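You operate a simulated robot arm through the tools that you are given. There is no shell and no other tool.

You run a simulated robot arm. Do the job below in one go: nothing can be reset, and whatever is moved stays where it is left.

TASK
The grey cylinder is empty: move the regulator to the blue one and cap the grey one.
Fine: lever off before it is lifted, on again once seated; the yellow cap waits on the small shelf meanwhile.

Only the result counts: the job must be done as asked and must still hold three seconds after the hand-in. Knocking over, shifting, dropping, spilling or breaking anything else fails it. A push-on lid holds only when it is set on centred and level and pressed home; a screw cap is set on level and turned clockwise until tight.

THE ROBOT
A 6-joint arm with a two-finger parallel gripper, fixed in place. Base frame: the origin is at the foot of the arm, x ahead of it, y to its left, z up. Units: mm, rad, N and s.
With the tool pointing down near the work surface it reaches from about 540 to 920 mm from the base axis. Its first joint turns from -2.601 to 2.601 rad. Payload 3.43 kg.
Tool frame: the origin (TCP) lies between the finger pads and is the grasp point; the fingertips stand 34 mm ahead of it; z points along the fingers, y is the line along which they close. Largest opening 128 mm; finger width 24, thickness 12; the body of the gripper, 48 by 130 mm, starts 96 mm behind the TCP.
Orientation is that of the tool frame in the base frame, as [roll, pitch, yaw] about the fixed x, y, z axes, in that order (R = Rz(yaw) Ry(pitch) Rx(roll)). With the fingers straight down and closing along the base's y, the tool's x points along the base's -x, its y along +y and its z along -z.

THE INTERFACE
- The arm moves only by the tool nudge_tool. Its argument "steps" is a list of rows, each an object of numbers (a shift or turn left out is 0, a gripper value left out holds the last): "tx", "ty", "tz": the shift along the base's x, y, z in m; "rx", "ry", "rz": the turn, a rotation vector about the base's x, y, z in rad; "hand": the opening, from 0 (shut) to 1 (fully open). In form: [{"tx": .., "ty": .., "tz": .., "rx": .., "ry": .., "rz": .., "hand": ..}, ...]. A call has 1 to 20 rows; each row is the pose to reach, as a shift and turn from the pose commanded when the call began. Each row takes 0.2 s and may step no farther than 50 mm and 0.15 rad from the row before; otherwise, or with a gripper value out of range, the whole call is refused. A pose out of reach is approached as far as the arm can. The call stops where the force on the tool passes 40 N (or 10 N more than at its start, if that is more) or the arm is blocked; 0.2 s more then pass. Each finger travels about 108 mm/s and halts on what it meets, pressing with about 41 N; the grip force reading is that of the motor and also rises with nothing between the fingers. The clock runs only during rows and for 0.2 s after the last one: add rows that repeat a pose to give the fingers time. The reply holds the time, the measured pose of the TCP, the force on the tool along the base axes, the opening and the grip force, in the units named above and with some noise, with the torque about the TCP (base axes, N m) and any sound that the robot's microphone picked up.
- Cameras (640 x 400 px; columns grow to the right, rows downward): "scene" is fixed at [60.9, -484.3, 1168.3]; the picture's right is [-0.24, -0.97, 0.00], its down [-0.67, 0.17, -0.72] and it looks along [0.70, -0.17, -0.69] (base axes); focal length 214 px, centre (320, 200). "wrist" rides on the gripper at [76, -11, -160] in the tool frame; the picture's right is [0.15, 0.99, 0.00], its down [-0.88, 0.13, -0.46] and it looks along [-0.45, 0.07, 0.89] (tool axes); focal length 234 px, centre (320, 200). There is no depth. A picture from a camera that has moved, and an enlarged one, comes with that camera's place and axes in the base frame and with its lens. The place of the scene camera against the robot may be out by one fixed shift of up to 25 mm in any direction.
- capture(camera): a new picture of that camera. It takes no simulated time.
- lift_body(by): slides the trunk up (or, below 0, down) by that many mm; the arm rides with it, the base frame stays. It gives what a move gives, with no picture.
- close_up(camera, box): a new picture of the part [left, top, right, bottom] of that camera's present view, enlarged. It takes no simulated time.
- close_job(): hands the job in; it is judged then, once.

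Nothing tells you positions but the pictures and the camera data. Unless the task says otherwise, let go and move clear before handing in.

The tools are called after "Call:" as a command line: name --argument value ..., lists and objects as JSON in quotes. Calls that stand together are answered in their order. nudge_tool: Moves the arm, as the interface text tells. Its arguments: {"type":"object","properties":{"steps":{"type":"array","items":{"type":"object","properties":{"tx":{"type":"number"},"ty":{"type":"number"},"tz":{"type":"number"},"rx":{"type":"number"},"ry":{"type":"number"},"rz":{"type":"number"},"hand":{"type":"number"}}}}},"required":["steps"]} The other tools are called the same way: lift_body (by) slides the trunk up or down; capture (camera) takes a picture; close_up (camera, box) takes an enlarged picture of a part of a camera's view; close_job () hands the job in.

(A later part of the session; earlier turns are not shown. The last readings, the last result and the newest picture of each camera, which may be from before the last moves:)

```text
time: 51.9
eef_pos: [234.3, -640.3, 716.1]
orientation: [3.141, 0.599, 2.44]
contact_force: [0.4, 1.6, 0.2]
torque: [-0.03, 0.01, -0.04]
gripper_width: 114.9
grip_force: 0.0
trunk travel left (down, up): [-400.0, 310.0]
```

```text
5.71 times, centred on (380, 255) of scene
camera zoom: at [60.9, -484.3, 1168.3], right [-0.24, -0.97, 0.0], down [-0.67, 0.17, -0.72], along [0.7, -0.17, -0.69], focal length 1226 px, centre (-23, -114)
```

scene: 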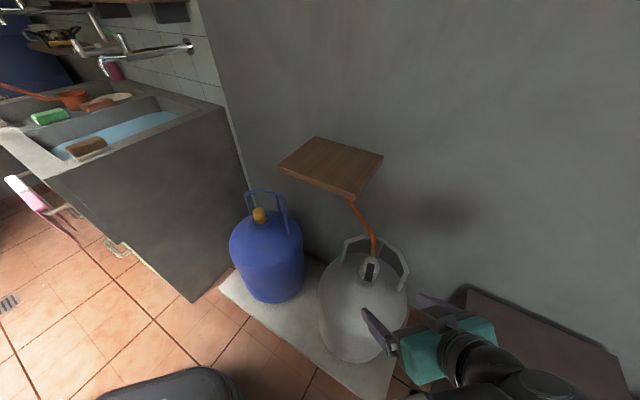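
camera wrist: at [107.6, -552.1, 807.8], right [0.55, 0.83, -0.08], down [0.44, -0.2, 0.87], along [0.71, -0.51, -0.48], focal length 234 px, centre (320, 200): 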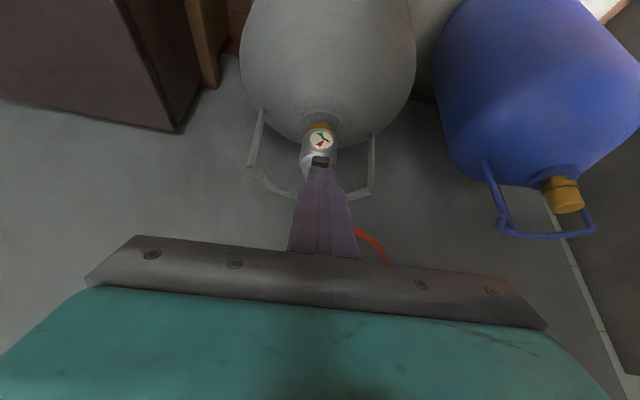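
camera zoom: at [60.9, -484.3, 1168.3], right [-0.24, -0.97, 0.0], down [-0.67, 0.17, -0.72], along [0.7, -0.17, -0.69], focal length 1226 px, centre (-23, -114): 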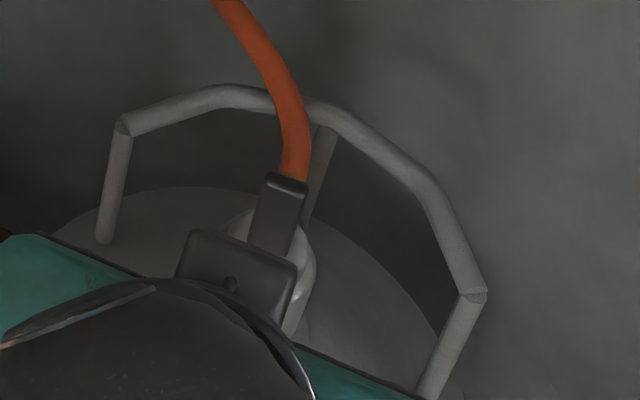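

The lever's angle is the same before and after the extra push, so it's at its stop, upright and off; the last push was only rocking the body, which has settled back. Now the blue cylinder: I'll straighten the tool and swing across in front of the shelf for a close look at the cap.

Call:
nudge_tool --steps '[{"tx": 0.0, "ty": 0.02, "tz": 0.01, "rx": 0.078, "ry": 0.092}, {"tx": 0.02, "ty": 0.05, "tz": 0.02, "rx": 0.156, "ry": 0.184}, {"tx": 0.05, "ty": 0.08, "tz": 0.03, "rx": 0.234, "ry": 0.276}, {"tx": 0.08, "ty": 0.11, "tz": 0.04, "rx": 0.312, "ry": 0.368}, {"tx": 0.11, "ty": 0.14, "tz": 0.05, "rx": 0.387, "ry": 0.458}, {"tx": 0.145, "ty": 0.17, "tz": 0.06, "rx": 0.387, "ry": 0.458}, {"tx": 0.18, "ty": 0.2, "tz": 0.06, "rx": 0.387, "ry": 0.458}]'

Call:
nudge_tool --steps '[{"tx": 0.035, "ty": 0.025, "rz": 0.05}, {"tx": 0.07, "ty": 0.05, "rz": 0.1}, {"tx": 0.105, "ty": 0.075, "rz": 0.15}, {"tx": 0.14, "ty": 0.095, "rz": 0.2}, {"tx": 0.14, "ty": 0.095, "rz": 0.2}]'

Call:
capture --camera "wrist"

Call:
capture --camera "scene"

```text
time: 53.5
eef_pos: [412.2, -441.1, 777.0]
orientation: [3.141, -0.001, 2.436]
contact_force: [-0.2, -0.2, 0.5]
torque: [0.02, -0.02, 0.03]
gripper_width: 115.0
grip_force: 0.1
trunk travel left (down, up): [-400.0, 310.0]
```

```text
time: 54.6
eef_pos: [551.9, -347.8, 777.1]
orientation: [3.141, -0.001, 2.64]
contact_force: [-0.8, -0.5, -0.7]
torque: [0.0, 0.0, -0.02]
gripper_width: 115.1
grip_force: 0.0
trunk travel left (down, up): [-400.0, 310.0]
```

```text
taken
camera wrist: at [479.5, -321.4, 936.0], right [0.35, 0.94, 0.0], down [0.83, -0.31, 0.46], along [0.43, -0.16, -0.89], focal length 234 px, centre (320, 200)
```

wrist: 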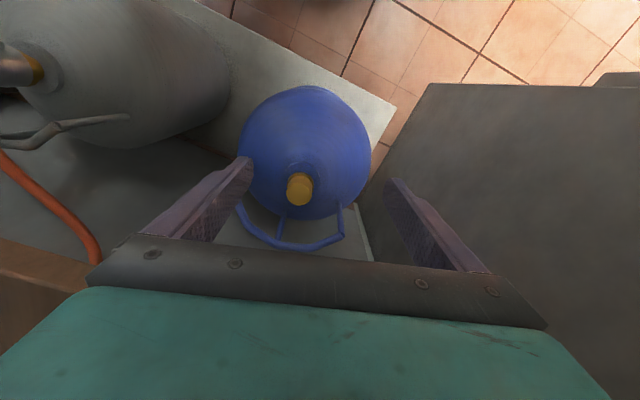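

```text
taken
```

scene: 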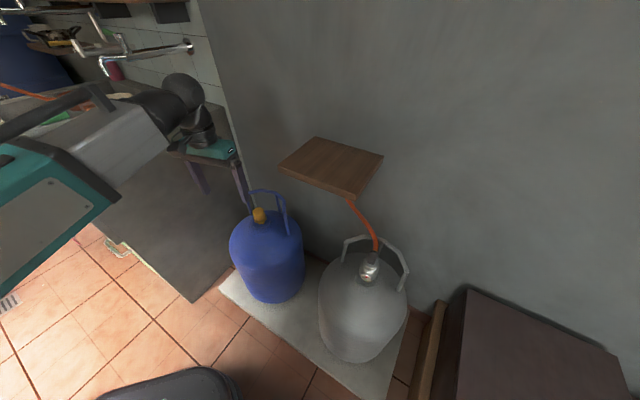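

Call:
close_up --camera "wrist" --box '[230, 130, 390, 260]'

Call:
close_up --camera "wrist" --box '[275, 155, 325, 215]'

Call:
close_up --camera "scene" --box '[330, 225, 420, 300]'

Call:
close_up --camera "scene" --box '[235, 180, 305, 240]'

```text
3.08 times, centred on (310, 195) of wrist
camera zoom: at [479.5, -321.4, 936.0], right [0.35, 0.94, 0.0], down [0.83, -0.31, 0.46], along [0.43, -0.16, -0.89], focal length 720 px, centre (351, 215)
```

zoom: 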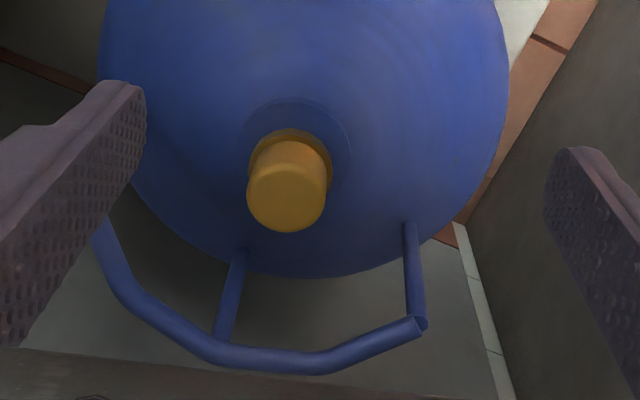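

```text
6.67 times, centred on (300, 185) of wrist
camera zoom: at [479.5, -321.4, 936.0], right [0.35, 0.94, 0.0], down [0.83, -0.31, 0.46], along [0.43, -0.16, -0.89], focal length 1561 px, centre (453, 300)
```

zoom: 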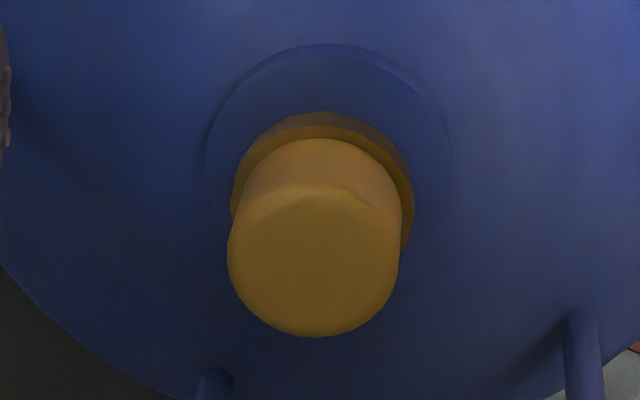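

```text
5.33 times, centred on (375, 262) of scene
camera zoom: at [60.9, -484.3, 1168.3], right [-0.24, -0.97, 0.0], down [-0.67, 0.17, -0.72], along [0.7, -0.17, -0.69], focal length 1144 px, centre (27, -133)
```

zoom: 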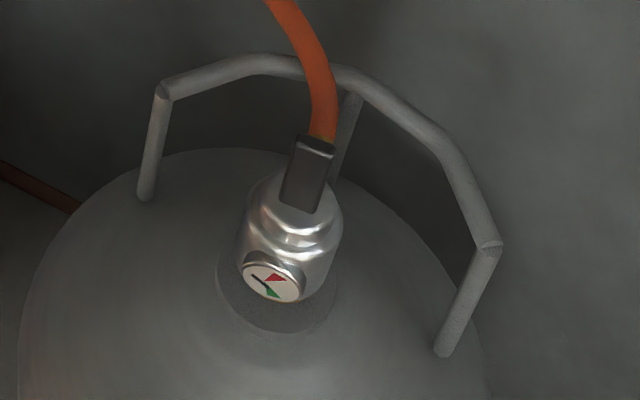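

```text
6.67 times, centred on (270, 210) of scene
camera zoom: at [60.9, -484.3, 1168.3], right [-0.24, -0.97, 0.0], down [-0.67, 0.17, -0.72], along [0.7, -0.17, -0.69], focal length 1430 px, centre (653, 133)
```

zoom: 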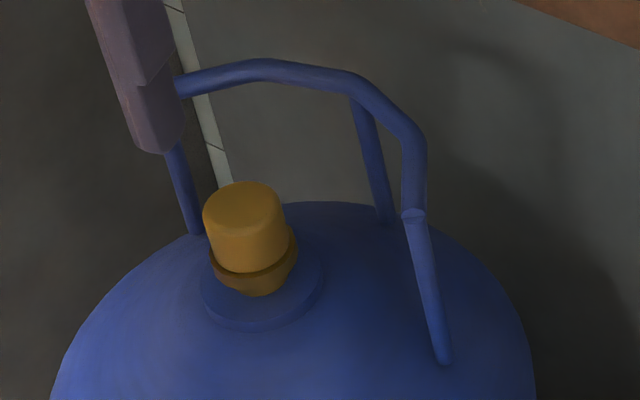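

The lever is up and the regulator sits straight. The cap looks like a smooth push-on type, about 42 mm across and 30 mm tall, with its top near (n 730.5, t 151, z 591) above a slightly wider brass ring. I'll move over it and check the alignment before gripping.

Call:
nudge_tool --steps '[{"tx": 0.02, "ty": -0.017, "tz": -0.01, "rz": 0.07, "hand": 0.6}, {"tx": 0.04, "ty": -0.035, "tz": -0.03, "rz": 0.14, "hand": 0.6}, {"tx": 0.06, "ty": -0.052, "tz": -0.05, "rz": 0.21, "hand": 0.6}, {"tx": 0.0714, "ty": -0.062, "tz": -0.077, "rz": 0.26, "hand": 0.6}, {"tx": 0.0714, "ty": -0.062, "tz": -0.077, "rz": 0.26, "hand": 0.6}]'

Call:
capture --camera "wrist"

Call:
close_up --camera "wrist" --box '[240, 130, 400, 260]'

```text
time: 55.9
eef_pos: [625.1, -407.8, 698.3]
orientation: [-3.14, 0.0, 2.9]
contact_force: [0.2, 0.3, 0.4]
torque: [-0.01, 0.0, -0.03]
gripper_width: 76.9
grip_force: 0.1
trunk travel left (down, up): [-400.0, 310.0]
```

```text
taken
camera wrist: at [547.6, -400.1, 857.6], right [0.09, 1.0, 0.0], down [0.89, -0.08, 0.46], along [0.45, -0.04, -0.89], focal length 234 px, centre (320, 200)
```

wrist: 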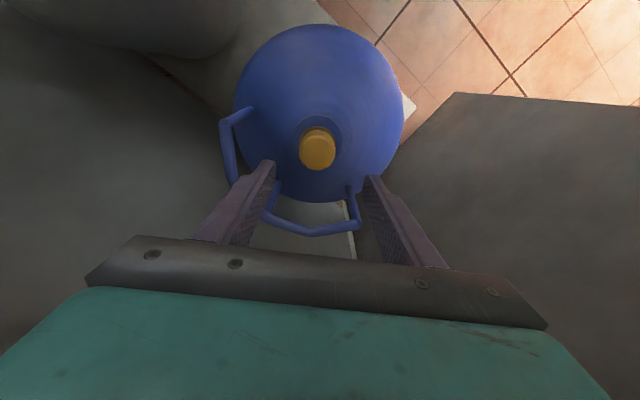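

```text
3.08 times, centred on (320, 195) of wrist
camera zoom: at [547.6, -400.1, 857.6], right [0.09, 1.0, 0.0], down [0.89, -0.08, 0.46], along [0.45, -0.04, -0.89], focal length 720 px, centre (320, 215)
```

zoom: 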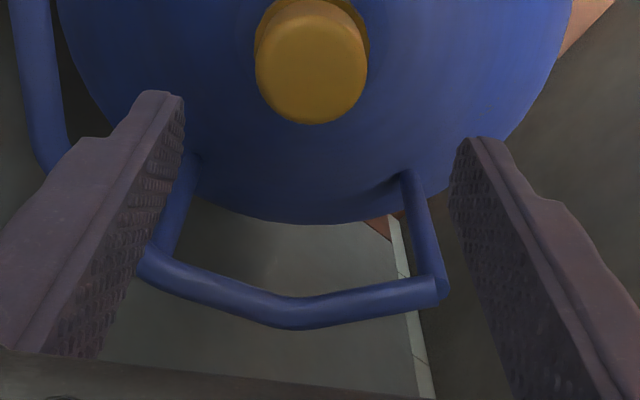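

Call:
nudge_tool --steps '[{"tx": -0.0029, "ty": -0.0027, "tz": -0.03}, {"tx": -0.0029, "ty": -0.0027, "tz": -0.06}, {"tx": -0.0029, "ty": -0.0027, "tz": -0.085, "hand": 0.42}, {"tx": -0.0029, "ty": -0.0027, "tz": -0.097, "hand": 0.38}, {"tx": -0.0029, "ty": -0.0027, "tz": -0.097, "hand": 0.38}]'

Call:
close_up --camera "wrist" --box '[240, 100, 400, 240]'

Call:
close_up --camera "scene" --box '[225, 170, 315, 240]'

```text
time: 57.0
eef_pos: [620.9, -411.0, 600.9]
orientation: [-3.141, -0.001, 2.898]
contact_force: [0.2, 0.6, 0.2]
torque: [-0.02, -0.02, 0.02]
gripper_width: 48.4
grip_force: 0.1
trunk travel left (down, up): [-400.0, 310.0]
```

```text
2.86 times, centred on (320, 170) of wrist
camera zoom: at [544.9, -403.8, 761.7], right [0.09, 1.0, 0.0], down [0.89, -0.08, 0.46], along [0.45, -0.04, -0.89], focal length 669 px, centre (320, 286)
```

zoom: 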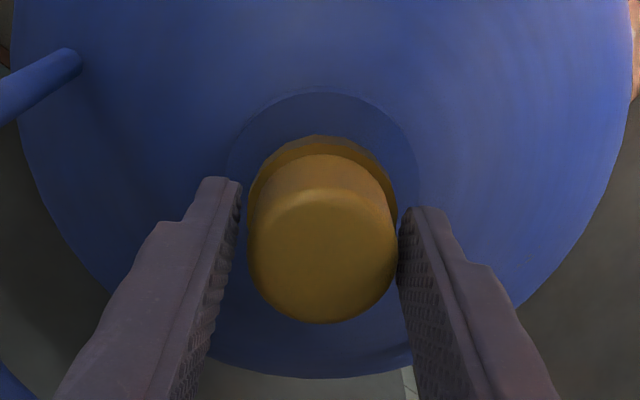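

```text
5.71 times, centred on (270, 205) of scene
camera zoom: at [60.9, -484.3, 1168.3], right [-0.24, -0.97, 0.0], down [-0.67, 0.17, -0.72], along [0.7, -0.17, -0.69], focal length 1226 px, centre (606, 171)
```

zoom: 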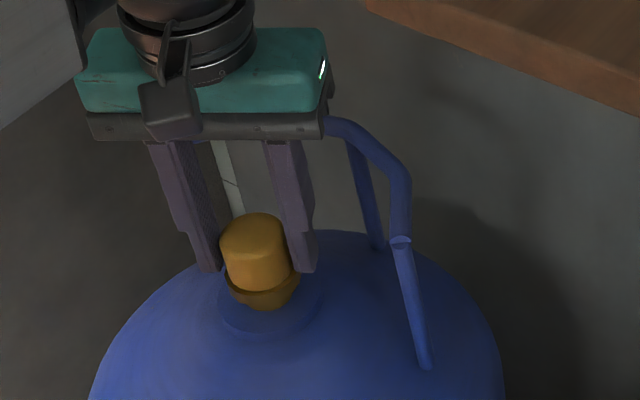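

The cap is centred between the fingers with the tips just above the ring. I'll close on it.

Call:
nudge_tool --steps '[{"hand": 0.34}, {"hand": 0.28}, {"hand": 0.28}, {"hand": 0.28}]'

```text
time: 58.0
eef_pos: [621.8, -410.2, 602.6]
orientation: [3.141, -0.001, 2.9]
contact_force: [0.0, 0.8, 0.5]
torque: [0.03, 0.0, 0.0]
gripper_width: 40.5
grip_force: 41.2
trunk travel left (down, up): [-400.0, 310.0]
```

Gripped at 40.5 mm. I'll try a gentle upward pull to tell a push-on cap from a screw cap.

Call:
nudge_tool --steps '[{"tz": 0.001}, {"tz": 0.002}, {"tz": 0.002}]'

```text
time: 58.9
eef_pos: [622.4, -410.7, 604.7]
orientation: [3.14, 0.0, 2.899]
contact_force: [0.5, 0.8, 0.0]
torque: [-0.01, 0.0, 0.01]
gripper_width: 40.5
grip_force: 40.8
trunk travel left (down, up): [-400.0, 310.0]
```

Call:
nudge_tool --steps '[{"tz": 0.003}, {"tz": 0.006}, {"tz": 0.006}]'

Call:
close_up --camera "scene" --box '[225, 170, 315, 240]'

```text
time: 59.6
eef_pos: [623.5, -410.6, 609.9]
orientation: [3.141, -0.001, 2.897]
contact_force: [-0.8, -0.3, -0.3]
torque: [-0.04, 0.0, -0.01]
gripper_width: 40.6
grip_force: 41.0
trunk travel left (down, up): [-400.0, 310.0]
```

```text
5.71 times, centred on (270, 205) of scene
camera zoom: at [60.9, -484.3, 1168.3], right [-0.24, -0.97, 0.0], down [-0.67, 0.17, -0.72], along [0.7, -0.17, -0.69], focal length 1226 px, centre (606, 171)
```

zoom: 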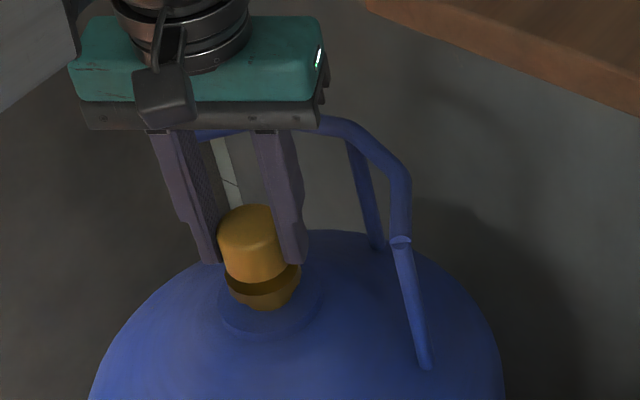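

The cap comes off freely, so it's a push-on cap. I'll raise it clear with the trunk and look at the bare valve.

Call:
lift_body --by 80

Call:
close_up --camera "scene" --box '[225, 170, 315, 240]'

Call:
close_up --camera "wrist" --box '[240, 100, 400, 240]'

```text
time: 60.8
eef_pos: [622.4, -410.0, 691.1]
orientation: [-3.141, 0.0, 2.898]
contact_force: [-0.4, 0.2, -0.6]
torque: [0.0, -0.01, 0.0]
gripper_width: 40.6
grip_force: 41.2
trunk travel left (down, up): [-480.0, 230.0]
```

```text
5.71 times, centred on (270, 205) of scene
camera zoom: at [60.9, -484.3, 1168.3], right [-0.24, -0.97, 0.0], down [-0.67, 0.17, -0.72], along [0.7, -0.17, -0.69], focal length 1226 px, centre (606, 171)
```

zoom: 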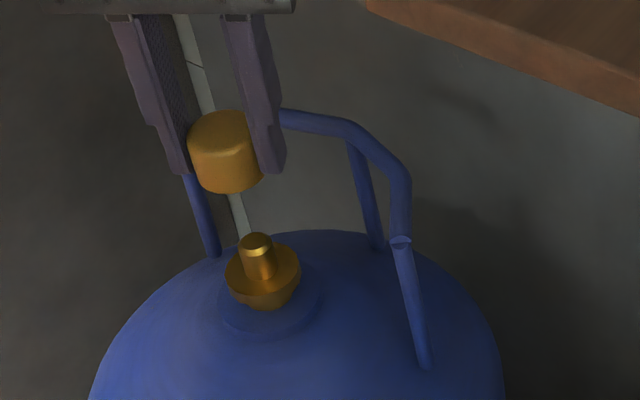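

```text
2.86 times, centred on (320, 170) of wrist
camera zoom: at [545.4, -402.9, 849.4], right [0.09, 1.0, 0.0], down [0.89, -0.08, 0.46], along [0.45, -0.04, -0.89], focal length 669 px, centre (320, 286)
```

zoom: 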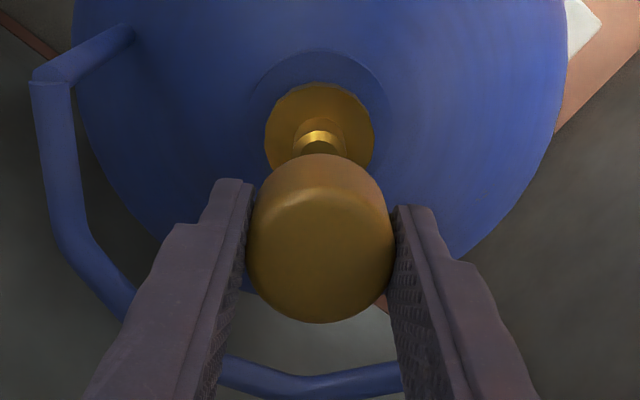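

The bare valve is a wide brass flange with a thin spigot. The cap's bottom hangs about 40 mm below the TCP. I'll raise the trunk above shelf height, move back and across, and measure the shelf top before setting the cap down.

Call:
lift_body --by 220

Call:
nudge_tool --steps '[{"tx": -0.035, "ty": 0.03}, {"tx": -0.07, "ty": 0.05}, {"tx": -0.105, "ty": 0.03, "tz": 0.01}, {"tx": -0.14, "ty": 0.0, "tz": 0.02}, {"tx": -0.175, "ty": -0.03, "tz": 0.03}, {"tx": -0.2, "ty": -0.06, "tz": 0.04}, {"tx": -0.212, "ty": -0.085, "tz": 0.05}, {"tx": -0.212, "ty": -0.085, "tz": 0.05}]'

Call:
capture --camera "wrist"

Call:
capture --camera "scene"

```text
time: 63.1
eef_pos: [621.4, -410.5, 909.9]
orientation: [3.141, 0.001, 2.899]
contact_force: [-0.1, 0.9, -0.4]
torque: [0.0, -0.01, -0.03]
gripper_width: 40.7
grip_force: 41.1
trunk travel left (down, up): [-700.0, 10.0]
```

```text
time: 65.0
eef_pos: [409.6, -494.1, 960.3]
orientation: [-3.141, -0.001, 2.902]
contact_force: [0.0, 0.1, -0.8]
torque: [0.0, -0.04, 0.02]
gripper_width: 40.9
grip_force: 41.2
trunk travel left (down, up): [-700.0, 10.0]
```

```text
taken
camera wrist: at [332.5, -487.8, 1119.3], right [0.09, 1.0, 0.0], down [0.89, -0.08, 0.46], along [0.45, -0.04, -0.89], focal length 234 px, centre (320, 200)
```

wrist: 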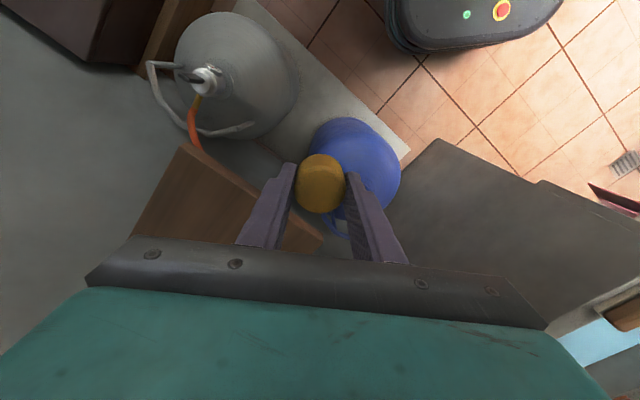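

```text
taken
```

scene: 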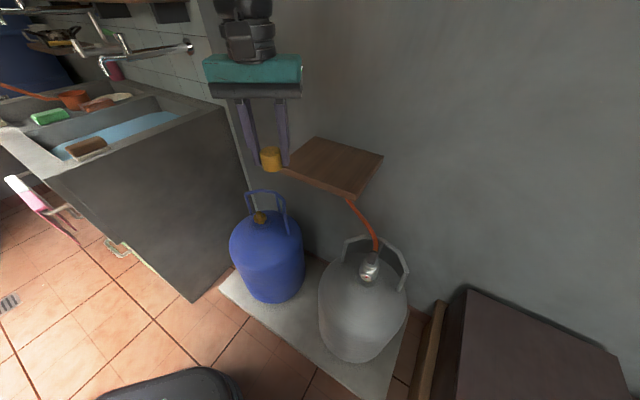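

Call:
close_up --camera "wrist" --box '[130, 130, 230, 250]'

Call:
close_up --camera "wrist" --box '[250, 180, 360, 260]'

```text
3.33 times, centred on (180, 190) of wrist
camera zoom: at [332.5, -487.8, 1119.3], right [0.09, 1.0, 0.0], down [0.89, -0.08, 0.46], along [0.45, -0.04, -0.89], focal length 781 px, centre (787, 233)
```

zoom: 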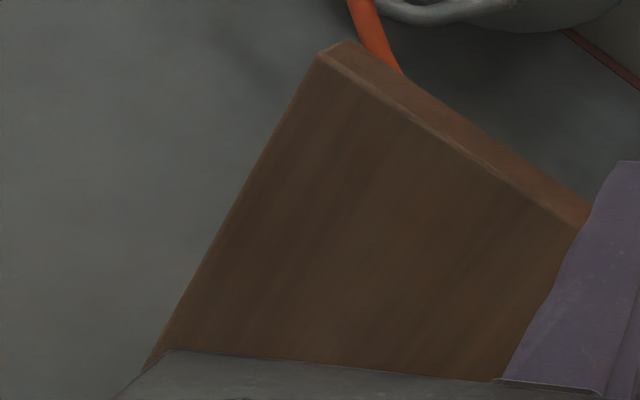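

```text
5.00 times, centred on (305, 220) of wrist
camera zoom: at [332.5, -487.8, 1119.3], right [0.09, 1.0, 0.0], down [0.89, -0.08, 0.46], along [0.45, -0.04, -0.89], focal length 1171 px, centre (395, 100)
```

zoom: 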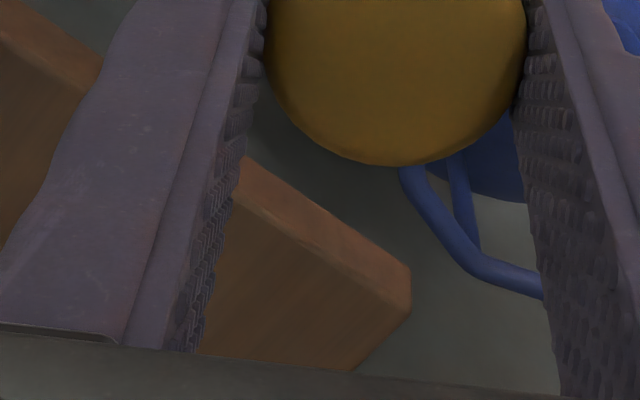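

The shelf top comes out near z 825, front edge n≈751, spanning t -198 to 37. I'll set the cap at about n 800, t -70, first moving above the spot and then lowering in small steps until I feel contact.

Call:
nudge_tool --steps '[{"tx": 0.027, "ty": -0.03}, {"tx": 0.054, "ty": -0.06}, {"tx": 0.081, "ty": -0.09}, {"tx": 0.1066, "ty": -0.1211}, {"tx": 0.1066, "ty": -0.1211, "tz": -0.03}, {"tx": 0.1066, "ty": -0.1211, "tz": -0.06}, {"tx": 0.1066, "ty": -0.1211, "tz": -0.08}, {"tx": 0.1066, "ty": -0.1211, "tz": -0.08}]'

Call:
capture --camera "scene"

Call:
capture --camera "wrist"

```text
time: 66.8
eef_pos: [515.9, -617.3, 880.6]
orientation: [3.141, -0.002, 2.898]
contact_force: [-0.1, 0.0, -0.3]
torque: [-0.02, 0.01, -0.01]
gripper_width: 40.6
grip_force: 40.7
trunk travel left (down, up): [-700.0, 10.0]
```

```text
taken
```

scene: 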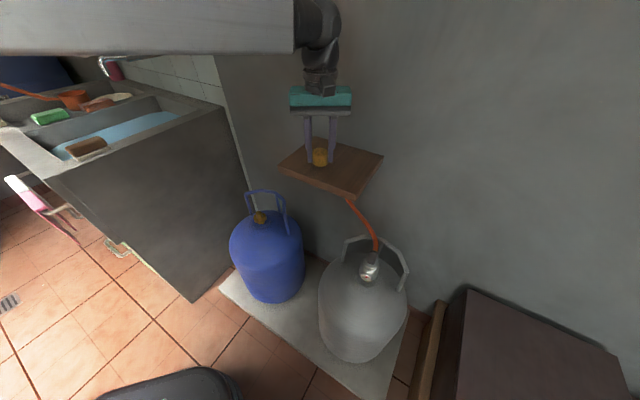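

```text
taken
camera wrist: at [438.9, -608.9, 1039.0], right [0.09, 1.0, 0.0], down [0.89, -0.08, 0.46], along [0.45, -0.04, -0.89], focal length 234 px, centre (320, 200)
```

wrist: 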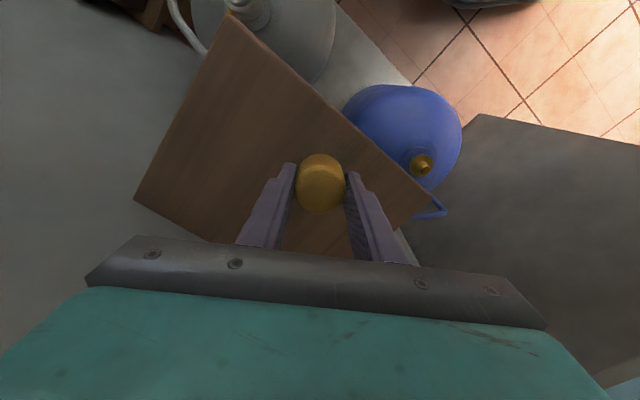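

The cap hangs well inside the shelf. I'll lower it slowly to contact.

Call:
nudge_tool --steps '[{"tz": -0.003}, {"tz": -0.006}, {"tz": -0.009}, {"tz": -0.011}, {"tz": -0.011}]'

Call:
close_up --camera "scene" --box '[280, 110, 370, 180]'

```text
time: 68.0
eef_pos: [517.2, -615.2, 868.6]
orientation: [3.141, 0.0, 2.9]
contact_force: [0.9, -0.1, -0.7]
torque: [-0.05, -0.01, 0.01]
gripper_width: 40.8
grip_force: 41.4
trunk travel left (down, up): [-700.0, 10.0]
```

```text
5.71 times, centred on (325, 145) of scene
camera zoom: at [60.9, -484.3, 1168.3], right [-0.24, -0.97, 0.0], down [-0.67, 0.17, -0.72], along [0.7, -0.17, -0.69], focal length 1226 px, centre (291, 514)
```

zoom: 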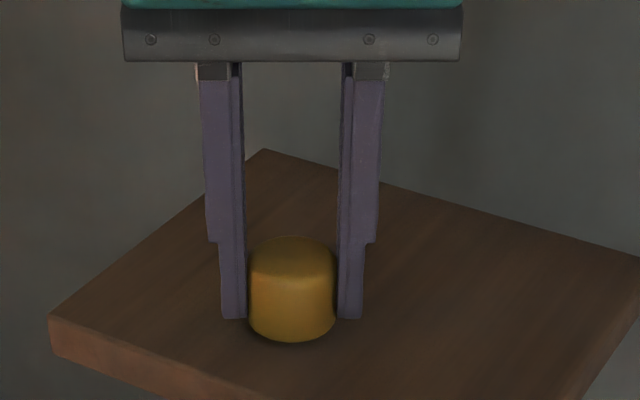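

Call:
nudge_tool --steps '[{"tz": -0.001}, {"tz": -0.002}, {"tz": -0.003}, {"tz": -0.003}]'

Call:
nudge_tool --steps '[{"tz": -0.001}, {"tz": -0.002}, {"tz": -0.002}]'

```text
time: 69.0
eef_pos: [517.3, -615.0, 865.1]
orientation: [-3.141, -0.001, 2.9]
contact_force: [-0.3, -0.2, -0.3]
torque: [0.02, -0.01, -0.01]
gripper_width: 40.7
grip_force: 41.3
trunk travel left (down, up): [-700.0, 10.0]
```

```text
time: 69.8
eef_pos: [515.8, -616.1, 863.4]
orientation: [-3.141, 0.0, 2.898]
contact_force: [-0.3, 0.1, -0.9]
torque: [-0.04, 0.02, 0.02]
gripper_width: 40.8
grip_force: 40.9
trunk travel left (down, up): [-700.0, 10.0]
```

Call:
nudge_tool --steps '[{"tz": -0.001}, {"tz": -0.002}, {"tz": -0.002}]'

Call:
nudge_tool --steps '[{"tz": -0.001}, {"tz": -0.002}, {"tz": -0.002}]'

Call:
close_up --camera "scene" --box '[280, 110, 370, 180]'

```text
time: 70.5
eef_pos: [517.6, -615.3, 862.9]
orientation: [-3.141, -0.001, 2.899]
contact_force: [0.3, -0.6, 2.8]
torque: [0.03, 0.05, 0.01]
gripper_width: 40.8
grip_force: 40.9
trunk travel left (down, up): [-700.0, 10.0]
```

```text
time: 71.3
eef_pos: [518.3, -615.3, 862.1]
orientation: [-3.14, 0.003, 2.899]
contact_force: [-0.1, 4.1, 17.8]
torque: [0.25, 0.09, 0.0]
gripper_width: 40.6
grip_force: 41.8
trunk travel left (down, up): [-700.0, 10.0]
```

```text
5.71 times, centred on (325, 145) of scene
camera zoom: at [60.9, -484.3, 1168.3], right [-0.24, -0.97, 0.0], down [-0.67, 0.17, -0.72], along [0.7, -0.17, -0.69], focal length 1226 px, centre (291, 514)
```

zoom: 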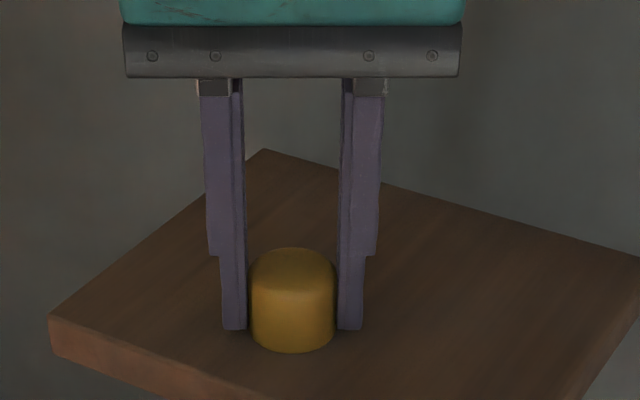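

Contact is at TCP z≈863. I'll ease off the pressure, release the cap and rise straight up.

Call:
nudge_tool --steps '[{"tz": 0.002}, {"tz": 0.002, "hand": 0.4}, {"tz": 0.002, "hand": 0.5}, {"tz": 0.002, "hand": 0.5}, {"tz": 0.03, "hand": 0.5}, {"tz": 0.06, "hand": 0.5}, {"tz": 0.08, "hand": 0.5}, {"tz": 0.08, "hand": 0.5}]'

Call:
close_up --camera "scene" --box '[280, 110, 370, 180]'

Call:
capture --camera "wrist"

```text
time: 73.2
eef_pos: [516.5, -615.3, 940.1]
orientation: [3.14, 0.0, 2.9]
contact_force: [-0.5, 0.1, -0.1]
torque: [-0.04, 0.0, -0.03]
gripper_width: 63.9
grip_force: 0.0
trunk travel left (down, up): [-700.0, 10.0]
```

```text
5.71 times, centred on (325, 145) of scene
camera zoom: at [60.9, -484.3, 1168.3], right [-0.24, -0.97, 0.0], down [-0.67, 0.17, -0.72], along [0.7, -0.17, -0.69], focal length 1226 px, centre (291, 514)
```

zoom: 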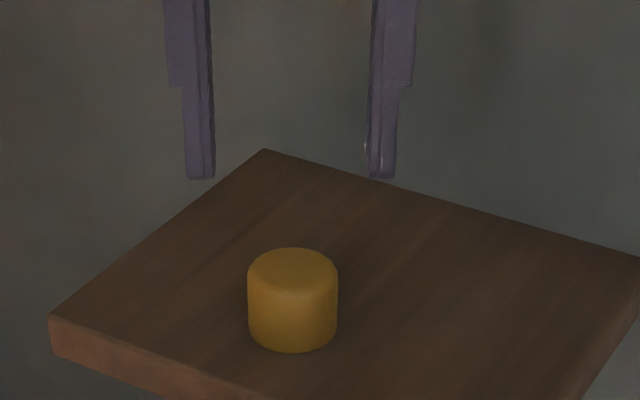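

```text
taken
camera wrist: at [439.2, -608.1, 1099.6], right [0.09, 1.0, 0.0], down [0.89, -0.08, 0.46], along [0.45, -0.04, -0.89], focal length 234 px, centre (320, 200)
```

wrist: 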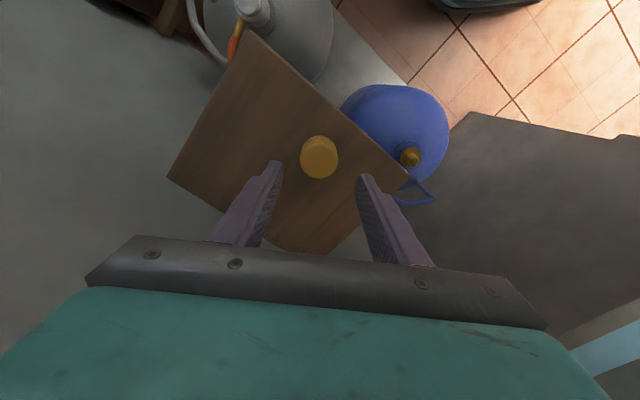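

The cap stands upright on the shelf. Now back out and over to the regulator: retreat towards the base first, cross in front of the shelf, then lower with the trunk.

Call:
nudge_tool --steps '[{"tx": -0.03, "ty": 0.03}, {"tx": -0.06, "ty": 0.06}, {"tx": -0.09, "ty": 0.09}, {"tx": -0.12, "ty": 0.115}, {"tx": -0.15, "ty": 0.085, "rz": -0.1}, {"tx": -0.18, "ty": 0.055, "rz": -0.2}, {"tx": -0.21, "ty": 0.025, "rz": -0.3}, {"tx": -0.24, "ty": -0.005, "rz": -0.4}, {"tx": -0.262, "ty": -0.035, "rz": -0.46}, {"tx": -0.262, "ty": -0.035, "rz": -0.46}]'

Call:
lift_body --by -190

Call:
capture --camera "wrist"

Call:
close_up --camera "wrist" --box '[250, 120, 400, 250]'

```text
time: 75.3
eef_pos: [253.2, -651.6, 942.1]
orientation: [3.14, 0.0, 2.438]
contact_force: [-0.5, -0.2, -0.6]
torque: [0.01, 0.02, 0.02]
gripper_width: 64.3
grip_force: 0.1
trunk travel left (down, up): [-700.0, 10.0]
```

```text
time: 77.4
eef_pos: [255.1, -652.2, 751.5]
orientation: [3.141, 0.0, 2.441]
contact_force: [-0.2, -0.5, 0.5]
torque: [0.02, -0.02, -0.01]
gripper_width: 63.9
grip_force: 0.0
trunk travel left (down, up): [-510.0, 200.0]
```

```text
taken
camera wrist: at [189.0, -611.4, 911.0], right [0.53, 0.85, 0.0], down [0.76, -0.47, 0.46], along [0.39, -0.24, -0.89], focal length 234 px, centre (320, 200)
```

wrist: 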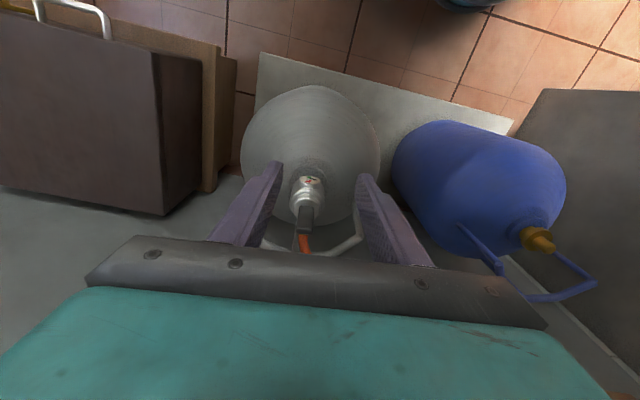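

```text
3.08 times, centred on (325, 185) of wrist
camera zoom: at [189.0, -611.4, 911.0], right [0.53, 0.85, 0.0], down [0.76, -0.47, 0.46], along [0.39, -0.24, -0.89], focal length 720 px, centre (305, 246)
```

zoom: 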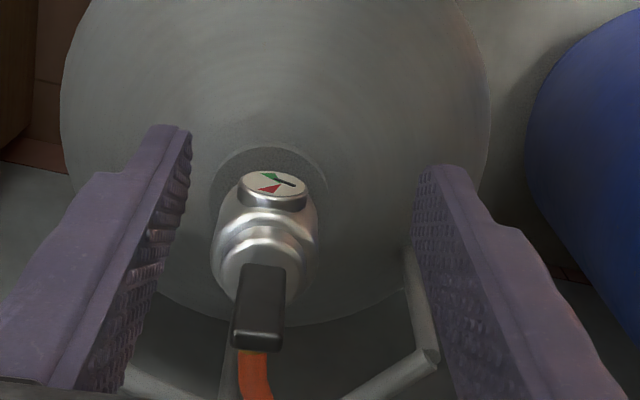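

The regulator's axis is about 80 mm ahead and 7 mm to the right of the TCP, with the lever standing up. I'll move over it at this height and check the centring before descending.

Call:
nudge_tool --steps '[{"tx": 0.019, "ty": -0.019, "hand": 0.62}, {"tx": 0.038, "ty": -0.038, "hand": 0.62}, {"tx": 0.0569, "ty": -0.0567, "hand": 0.62}, {"tx": 0.0569, "ty": -0.0567, "hand": 0.62}]'

Call:
close_up --camera "wrist" --box '[240, 60, 400, 240]'

Call:
close_up --camera "scene" --box '[310, 120, 430, 300]'

```text
time: 78.4
eef_pos: [314.7, -708.1, 752.1]
orientation: [-3.141, 0.002, 2.44]
contact_force: [-0.8, -0.1, -1.2]
torque: [0.01, 0.01, 0.01]
gripper_width: 79.7
grip_force: 0.1
trunk travel left (down, up): [-510.0, 200.0]
```

```text
2.22 times, centred on (320, 150) of wrist
camera zoom: at [247.8, -667.7, 912.3], right [0.53, 0.85, 0.0], down [0.76, -0.47, 0.46], along [0.39, -0.24, -0.89], focal length 520 px, centre (320, 311)
```

zoom: 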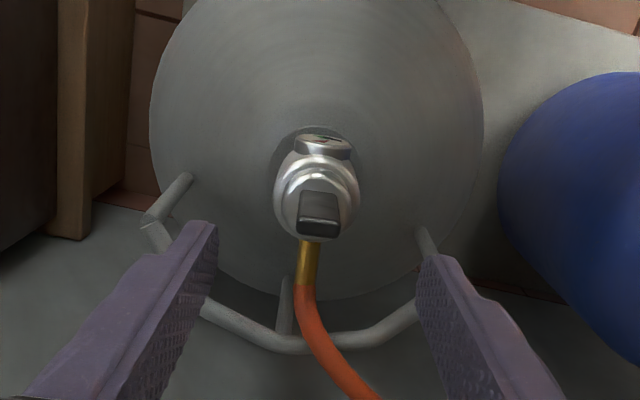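

```text
2.22 times, centred on (370, 210) of scene
camera zoom: at [60.9, -484.3, 1168.3], right [-0.24, -0.97, 0.0], down [-0.67, 0.17, -0.72], along [0.7, -0.17, -0.69], focal length 477 px, centre (209, 178)
```

zoom: 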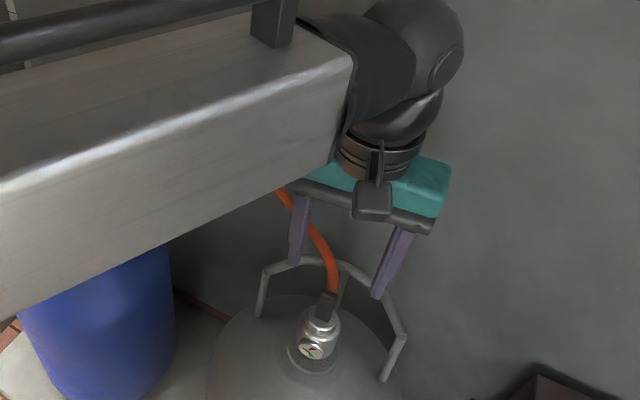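

Call:
close_up --camera "wrist" --box '[295, 95, 345, 175]'

```text
5.00 times, centred on (320, 135) of wrist
camera zoom: at [247.8, -667.7, 912.3], right [0.53, 0.85, 0.0], down [0.76, -0.47, 0.46], along [0.39, -0.24, -0.89], focal length 1171 px, centre (320, 525)
```

zoom: 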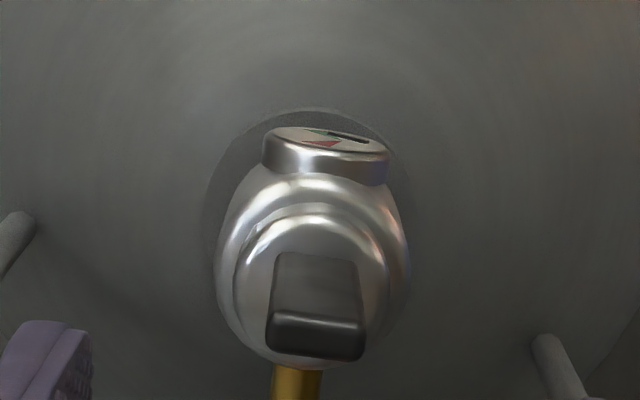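

Call:
nudge_tool --steps '[{"tx": -0.0002, "ty": -0.0032}, {"tx": -0.0002, "ty": -0.0032}]'

Call:
lift_body --by -100

Call:
close_up --camera "wrist" --box '[240, 80, 400, 250]'

```text
time: 79.0
eef_pos: [312.9, -712.1, 752.1]
orientation: [3.141, 0.002, 2.44]
contact_force: [0.1, 0.2, -0.3]
torque: [-0.03, 0.01, 0.01]
gripper_width: 79.6
grip_force: 0.0
trunk travel left (down, up): [-510.0, 200.0]
```

```text
time: 80.4
eef_pos: [314.0, -711.4, 653.2]
orientation: [3.141, 0.001, 2.439]
contact_force: [0.4, -0.3, -0.6]
torque: [0.02, -0.03, 0.0]
gripper_width: 79.2
grip_force: 0.1
trunk travel left (down, up): [-410.0, 300.0]
```

```text
2.35 times, centred on (320, 165) of wrist
camera zoom: at [247.0, -671.4, 811.8], right [0.53, 0.85, 0.0], down [0.76, -0.47, 0.46], along [0.39, -0.24, -0.89], focal length 551 px, centre (320, 282)
```

zoom: 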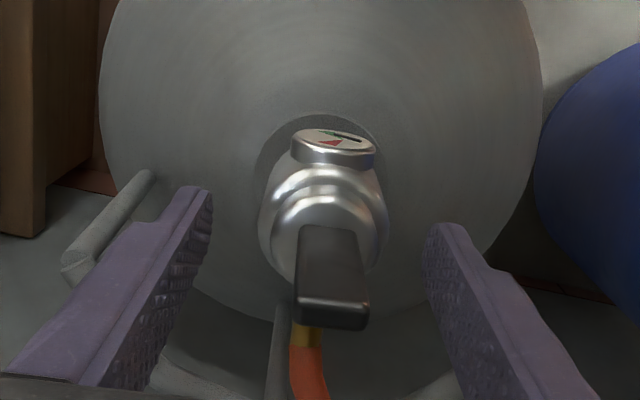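

Well centred. I'll descend the last 43 mm so the pads cover the body, then close.

Call:
nudge_tool --steps '[{"tz": -0.015}, {"tz": -0.03}, {"tz": -0.042}, {"tz": -0.042, "hand": 0.5}, {"tz": -0.042, "hand": 0.45}, {"tz": -0.042, "hand": 0.45}]'

Call:
close_up --camera "wrist" --box '[240, 80, 400, 250]'

Call:
close_up --camera "scene" --box '[310, 180, 430, 300]'

```text
time: 81.8
eef_pos: [312.0, -710.7, 609.9]
orientation: [-3.14, 0.0, 2.443]
contact_force: [0.3, 1.7, -0.3]
torque: [0.04, -0.16, 0.02]
gripper_width: 59.4
grip_force: 41.3
trunk travel left (down, up): [-410.0, 300.0]
```

```text
2.35 times, centred on (320, 165) of wrist
camera zoom: at [246.5, -671.5, 770.2], right [0.53, 0.85, 0.0], down [0.76, -0.47, 0.46], along [0.39, -0.24, -0.89], focal length 551 px, centre (320, 282)
```

zoom: 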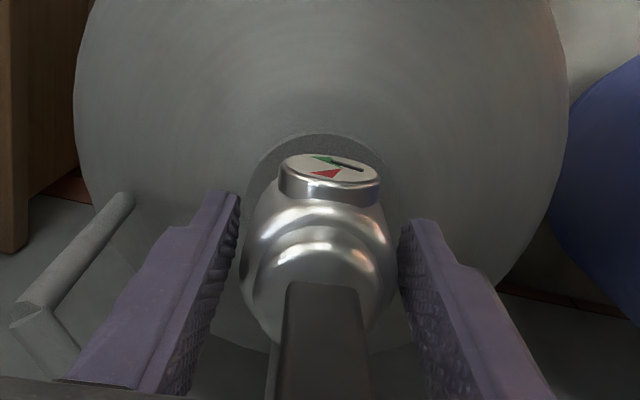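

```text
3.33 times, centred on (370, 240) of scene
camera zoom: at [60.9, -484.3, 1168.3], right [-0.24, -0.97, 0.0], down [-0.67, 0.17, -0.72], along [0.7, -0.17, -0.69], focal length 715 px, centre (153, 67)
```

zoom: 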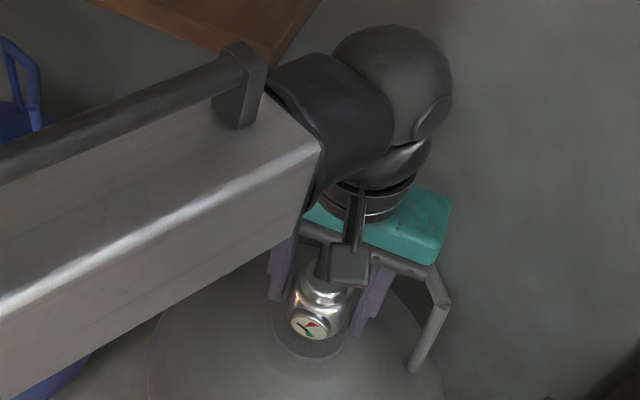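

Call:
nudge_tool --steps '[{"hand": 0.4}, {"hand": 0.35}, {"hand": 0.35}]'

Call:
close_up --camera "wrist" --box '[260, 110, 380, 240]'

```text
time: 82.6
eef_pos: [313.1, -711.6, 610.0]
orientation: [3.142, 0.0, 2.438]
contact_force: [0.9, 0.3, -0.5]
torque: [0.02, -0.07, 0.0]
gripper_width: 59.5
grip_force: 41.6
trunk travel left (down, up): [-410.0, 300.0]
```

```text
3.08 times, centred on (320, 175) of wrist
camera zoom: at [246.5, -671.5, 770.2], right [0.53, 0.85, 0.0], down [0.76, -0.47, 0.46], along [0.39, -0.24, -0.89], focal length 720 px, centre (320, 277)
```

zoom: 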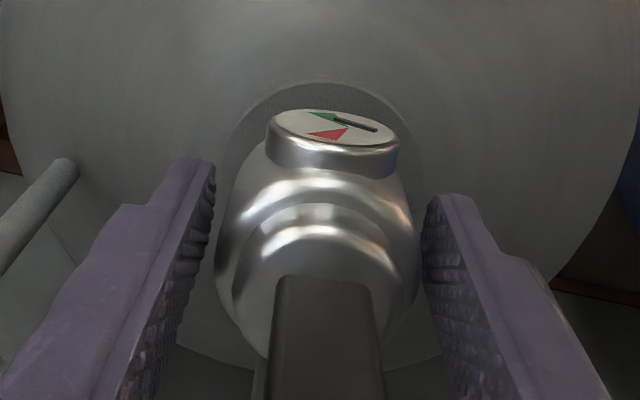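

The grip closed firmly at 59.5 mm, on the body. I'll lift a few millimetres and check that it carries the regulator's weight.

Call:
nudge_tool --steps '[{"tz": 0.003}, {"tz": 0.006}, {"tz": 0.01}, {"tz": 0.01}]'

Call:
close_up --camera "scene" --box '[330, 220, 420, 300]'

```text
time: 83.6
eef_pos: [312.8, -712.4, 620.4]
orientation: [-3.141, 0.0, 2.44]
contact_force: [-0.4, -0.8, -5.0]
torque: [0.01, -0.02, -0.05]
gripper_width: 59.7
grip_force: 41.3
trunk travel left (down, up): [-410.0, 300.0]
```

```text
5.00 times, centred on (375, 260) of scene
camera zoom: at [60.9, -484.3, 1168.3], right [-0.24, -0.97, 0.0], down [-0.67, 0.17, -0.72], along [0.7, -0.17, -0.69], focal length 1072 px, centre (45, -100)
```

zoom: 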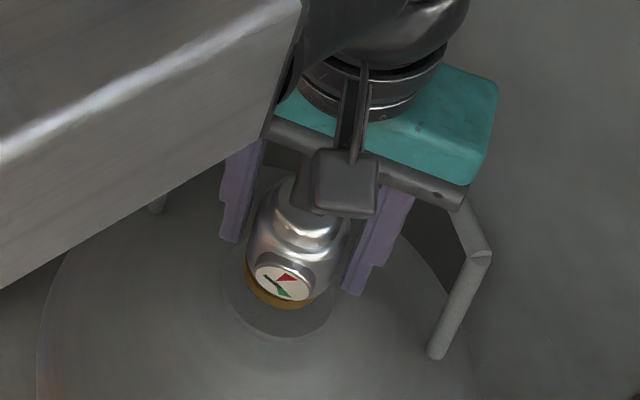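

It lifts cleanly with about 5 N hanging. I'll raise it clear of the spigot with the trunk.

Call:
lift_body --by 45

Call:
close_up --camera "scene" --box '[320, 180, 430, 300]'

Call:
capture --camera "wrist"

```text
time: 84.4
eef_pos: [313.4, -712.9, 664.6]
orientation: [-3.141, 0.0, 2.44]
contact_force: [-0.4, -0.2, -4.4]
torque: [0.03, 0.01, -0.03]
gripper_width: 59.5
grip_force: 41.2
trunk travel left (down, up): [-455.0, 255.0]
```

```text
3.33 times, centred on (375, 240) of scene
camera zoom: at [60.9, -484.3, 1168.3], right [-0.24, -0.97, 0.0], down [-0.67, 0.17, -0.72], along [0.7, -0.17, -0.69], focal length 715 px, centre (137, 67)
```

zoom: 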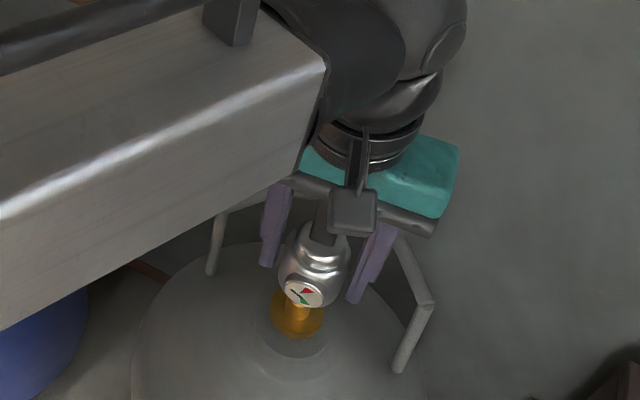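

```text
taken
camera wrist: at [247.1, -672.6, 824.4], right [0.53, 0.85, 0.0], down [0.76, -0.47, 0.46], along [0.39, -0.24, -0.89], focal length 234 px, centre (320, 200)
```

wrist: 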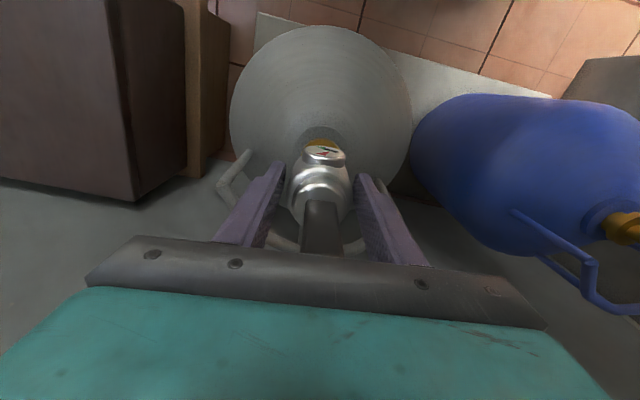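

The regulator is clear of the grey spigot, with the lever up. I'll pull back from the wall to n≈650, traverse in front of the shelf to the blue side, and watch for any hose tension.

Call:
nudge_tool --steps '[{"tx": -0.018, "ty": 0.018}, {"tx": -0.036, "ty": 0.036}, {"tx": -0.053, "ty": 0.053}, {"tx": -0.029, "ty": 0.077}, {"tx": 0.0, "ty": 0.106}, {"tx": 0.03, "ty": 0.136}, {"tx": 0.06, "ty": 0.166}, {"tx": 0.06, "ty": 0.166}]'

Call:
capture --camera "scene"

Call:
capture --camera "wrist"

```text
time: 86.2
eef_pos: [374.7, -546.9, 664.0]
orientation: [3.141, 0.0, 2.437]
contact_force: [-0.1, 0.1, -3.9]
torque: [0.0, 0.02, -0.02]
gripper_width: 59.7
grip_force: 41.2
trunk travel left (down, up): [-455.0, 255.0]
```

```text
taken
```

scene: 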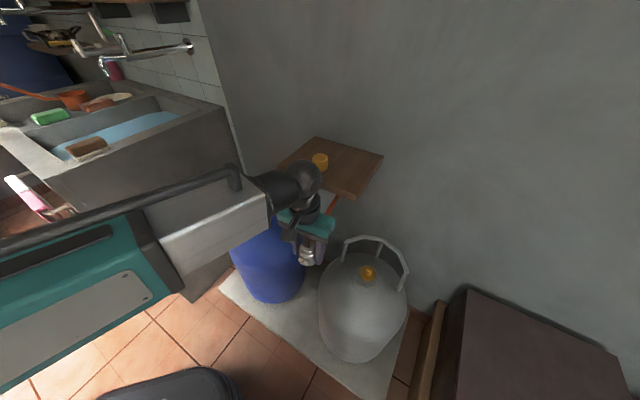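

```text
taken
camera wrist: at [307.2, -505.6, 823.7], right [0.53, 0.85, 0.0], down [0.76, -0.47, 0.46], along [0.39, -0.24, -0.89], focal length 234 px, centre (320, 200)
```

wrist: 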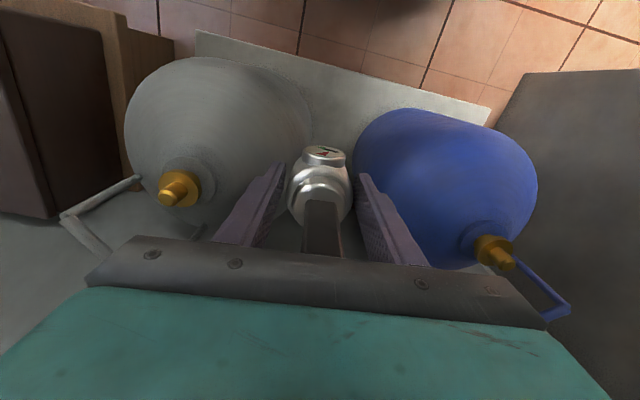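

No tension, and the hose follows along. I'll continue to the blue side.

Call:
nudge_tool --steps '[{"tx": 0.032, "ty": 0.032}, {"tx": 0.064, "ty": 0.064}, {"tx": 0.096, "ty": 0.096}, {"tx": 0.128, "ty": 0.128}, {"tx": 0.16, "ty": 0.16}, {"tx": 0.192, "ty": 0.192}, {"tx": 0.192, "ty": 0.192}]'

Call:
capture --camera "scene"

Call:
capture --camera "wrist"

```text
time: 87.8
eef_pos: [563.3, -353.8, 668.8]
orientation: [3.139, -0.001, 2.439]
contact_force: [0.7, -0.1, -4.7]
torque: [0.0, 0.02, -0.01]
gripper_width: 59.6
grip_force: 40.6
trunk travel left (down, up): [-455.0, 255.0]
```

```text
taken
```

scene: 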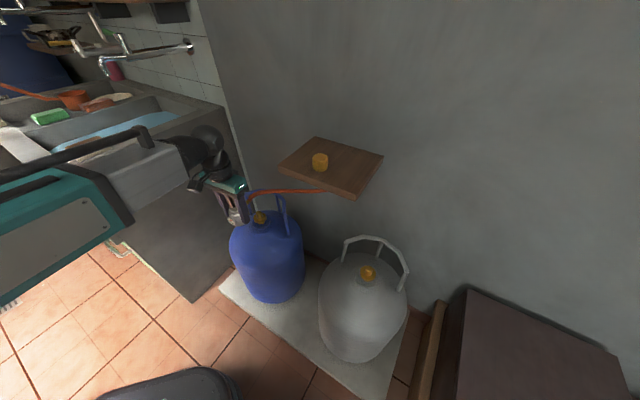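

```text
taken
camera wrist: at [498.4, -312.5, 827.6], right [0.53, 0.85, 0.0], down [0.76, -0.47, 0.46], along [0.39, -0.24, -0.89], focal length 234 px, centre (320, 200)
```

wrist: 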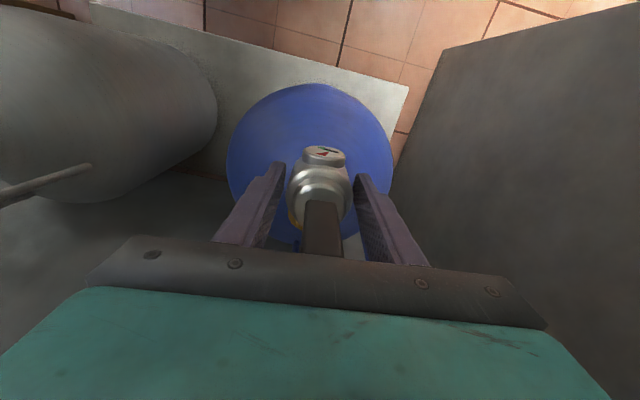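

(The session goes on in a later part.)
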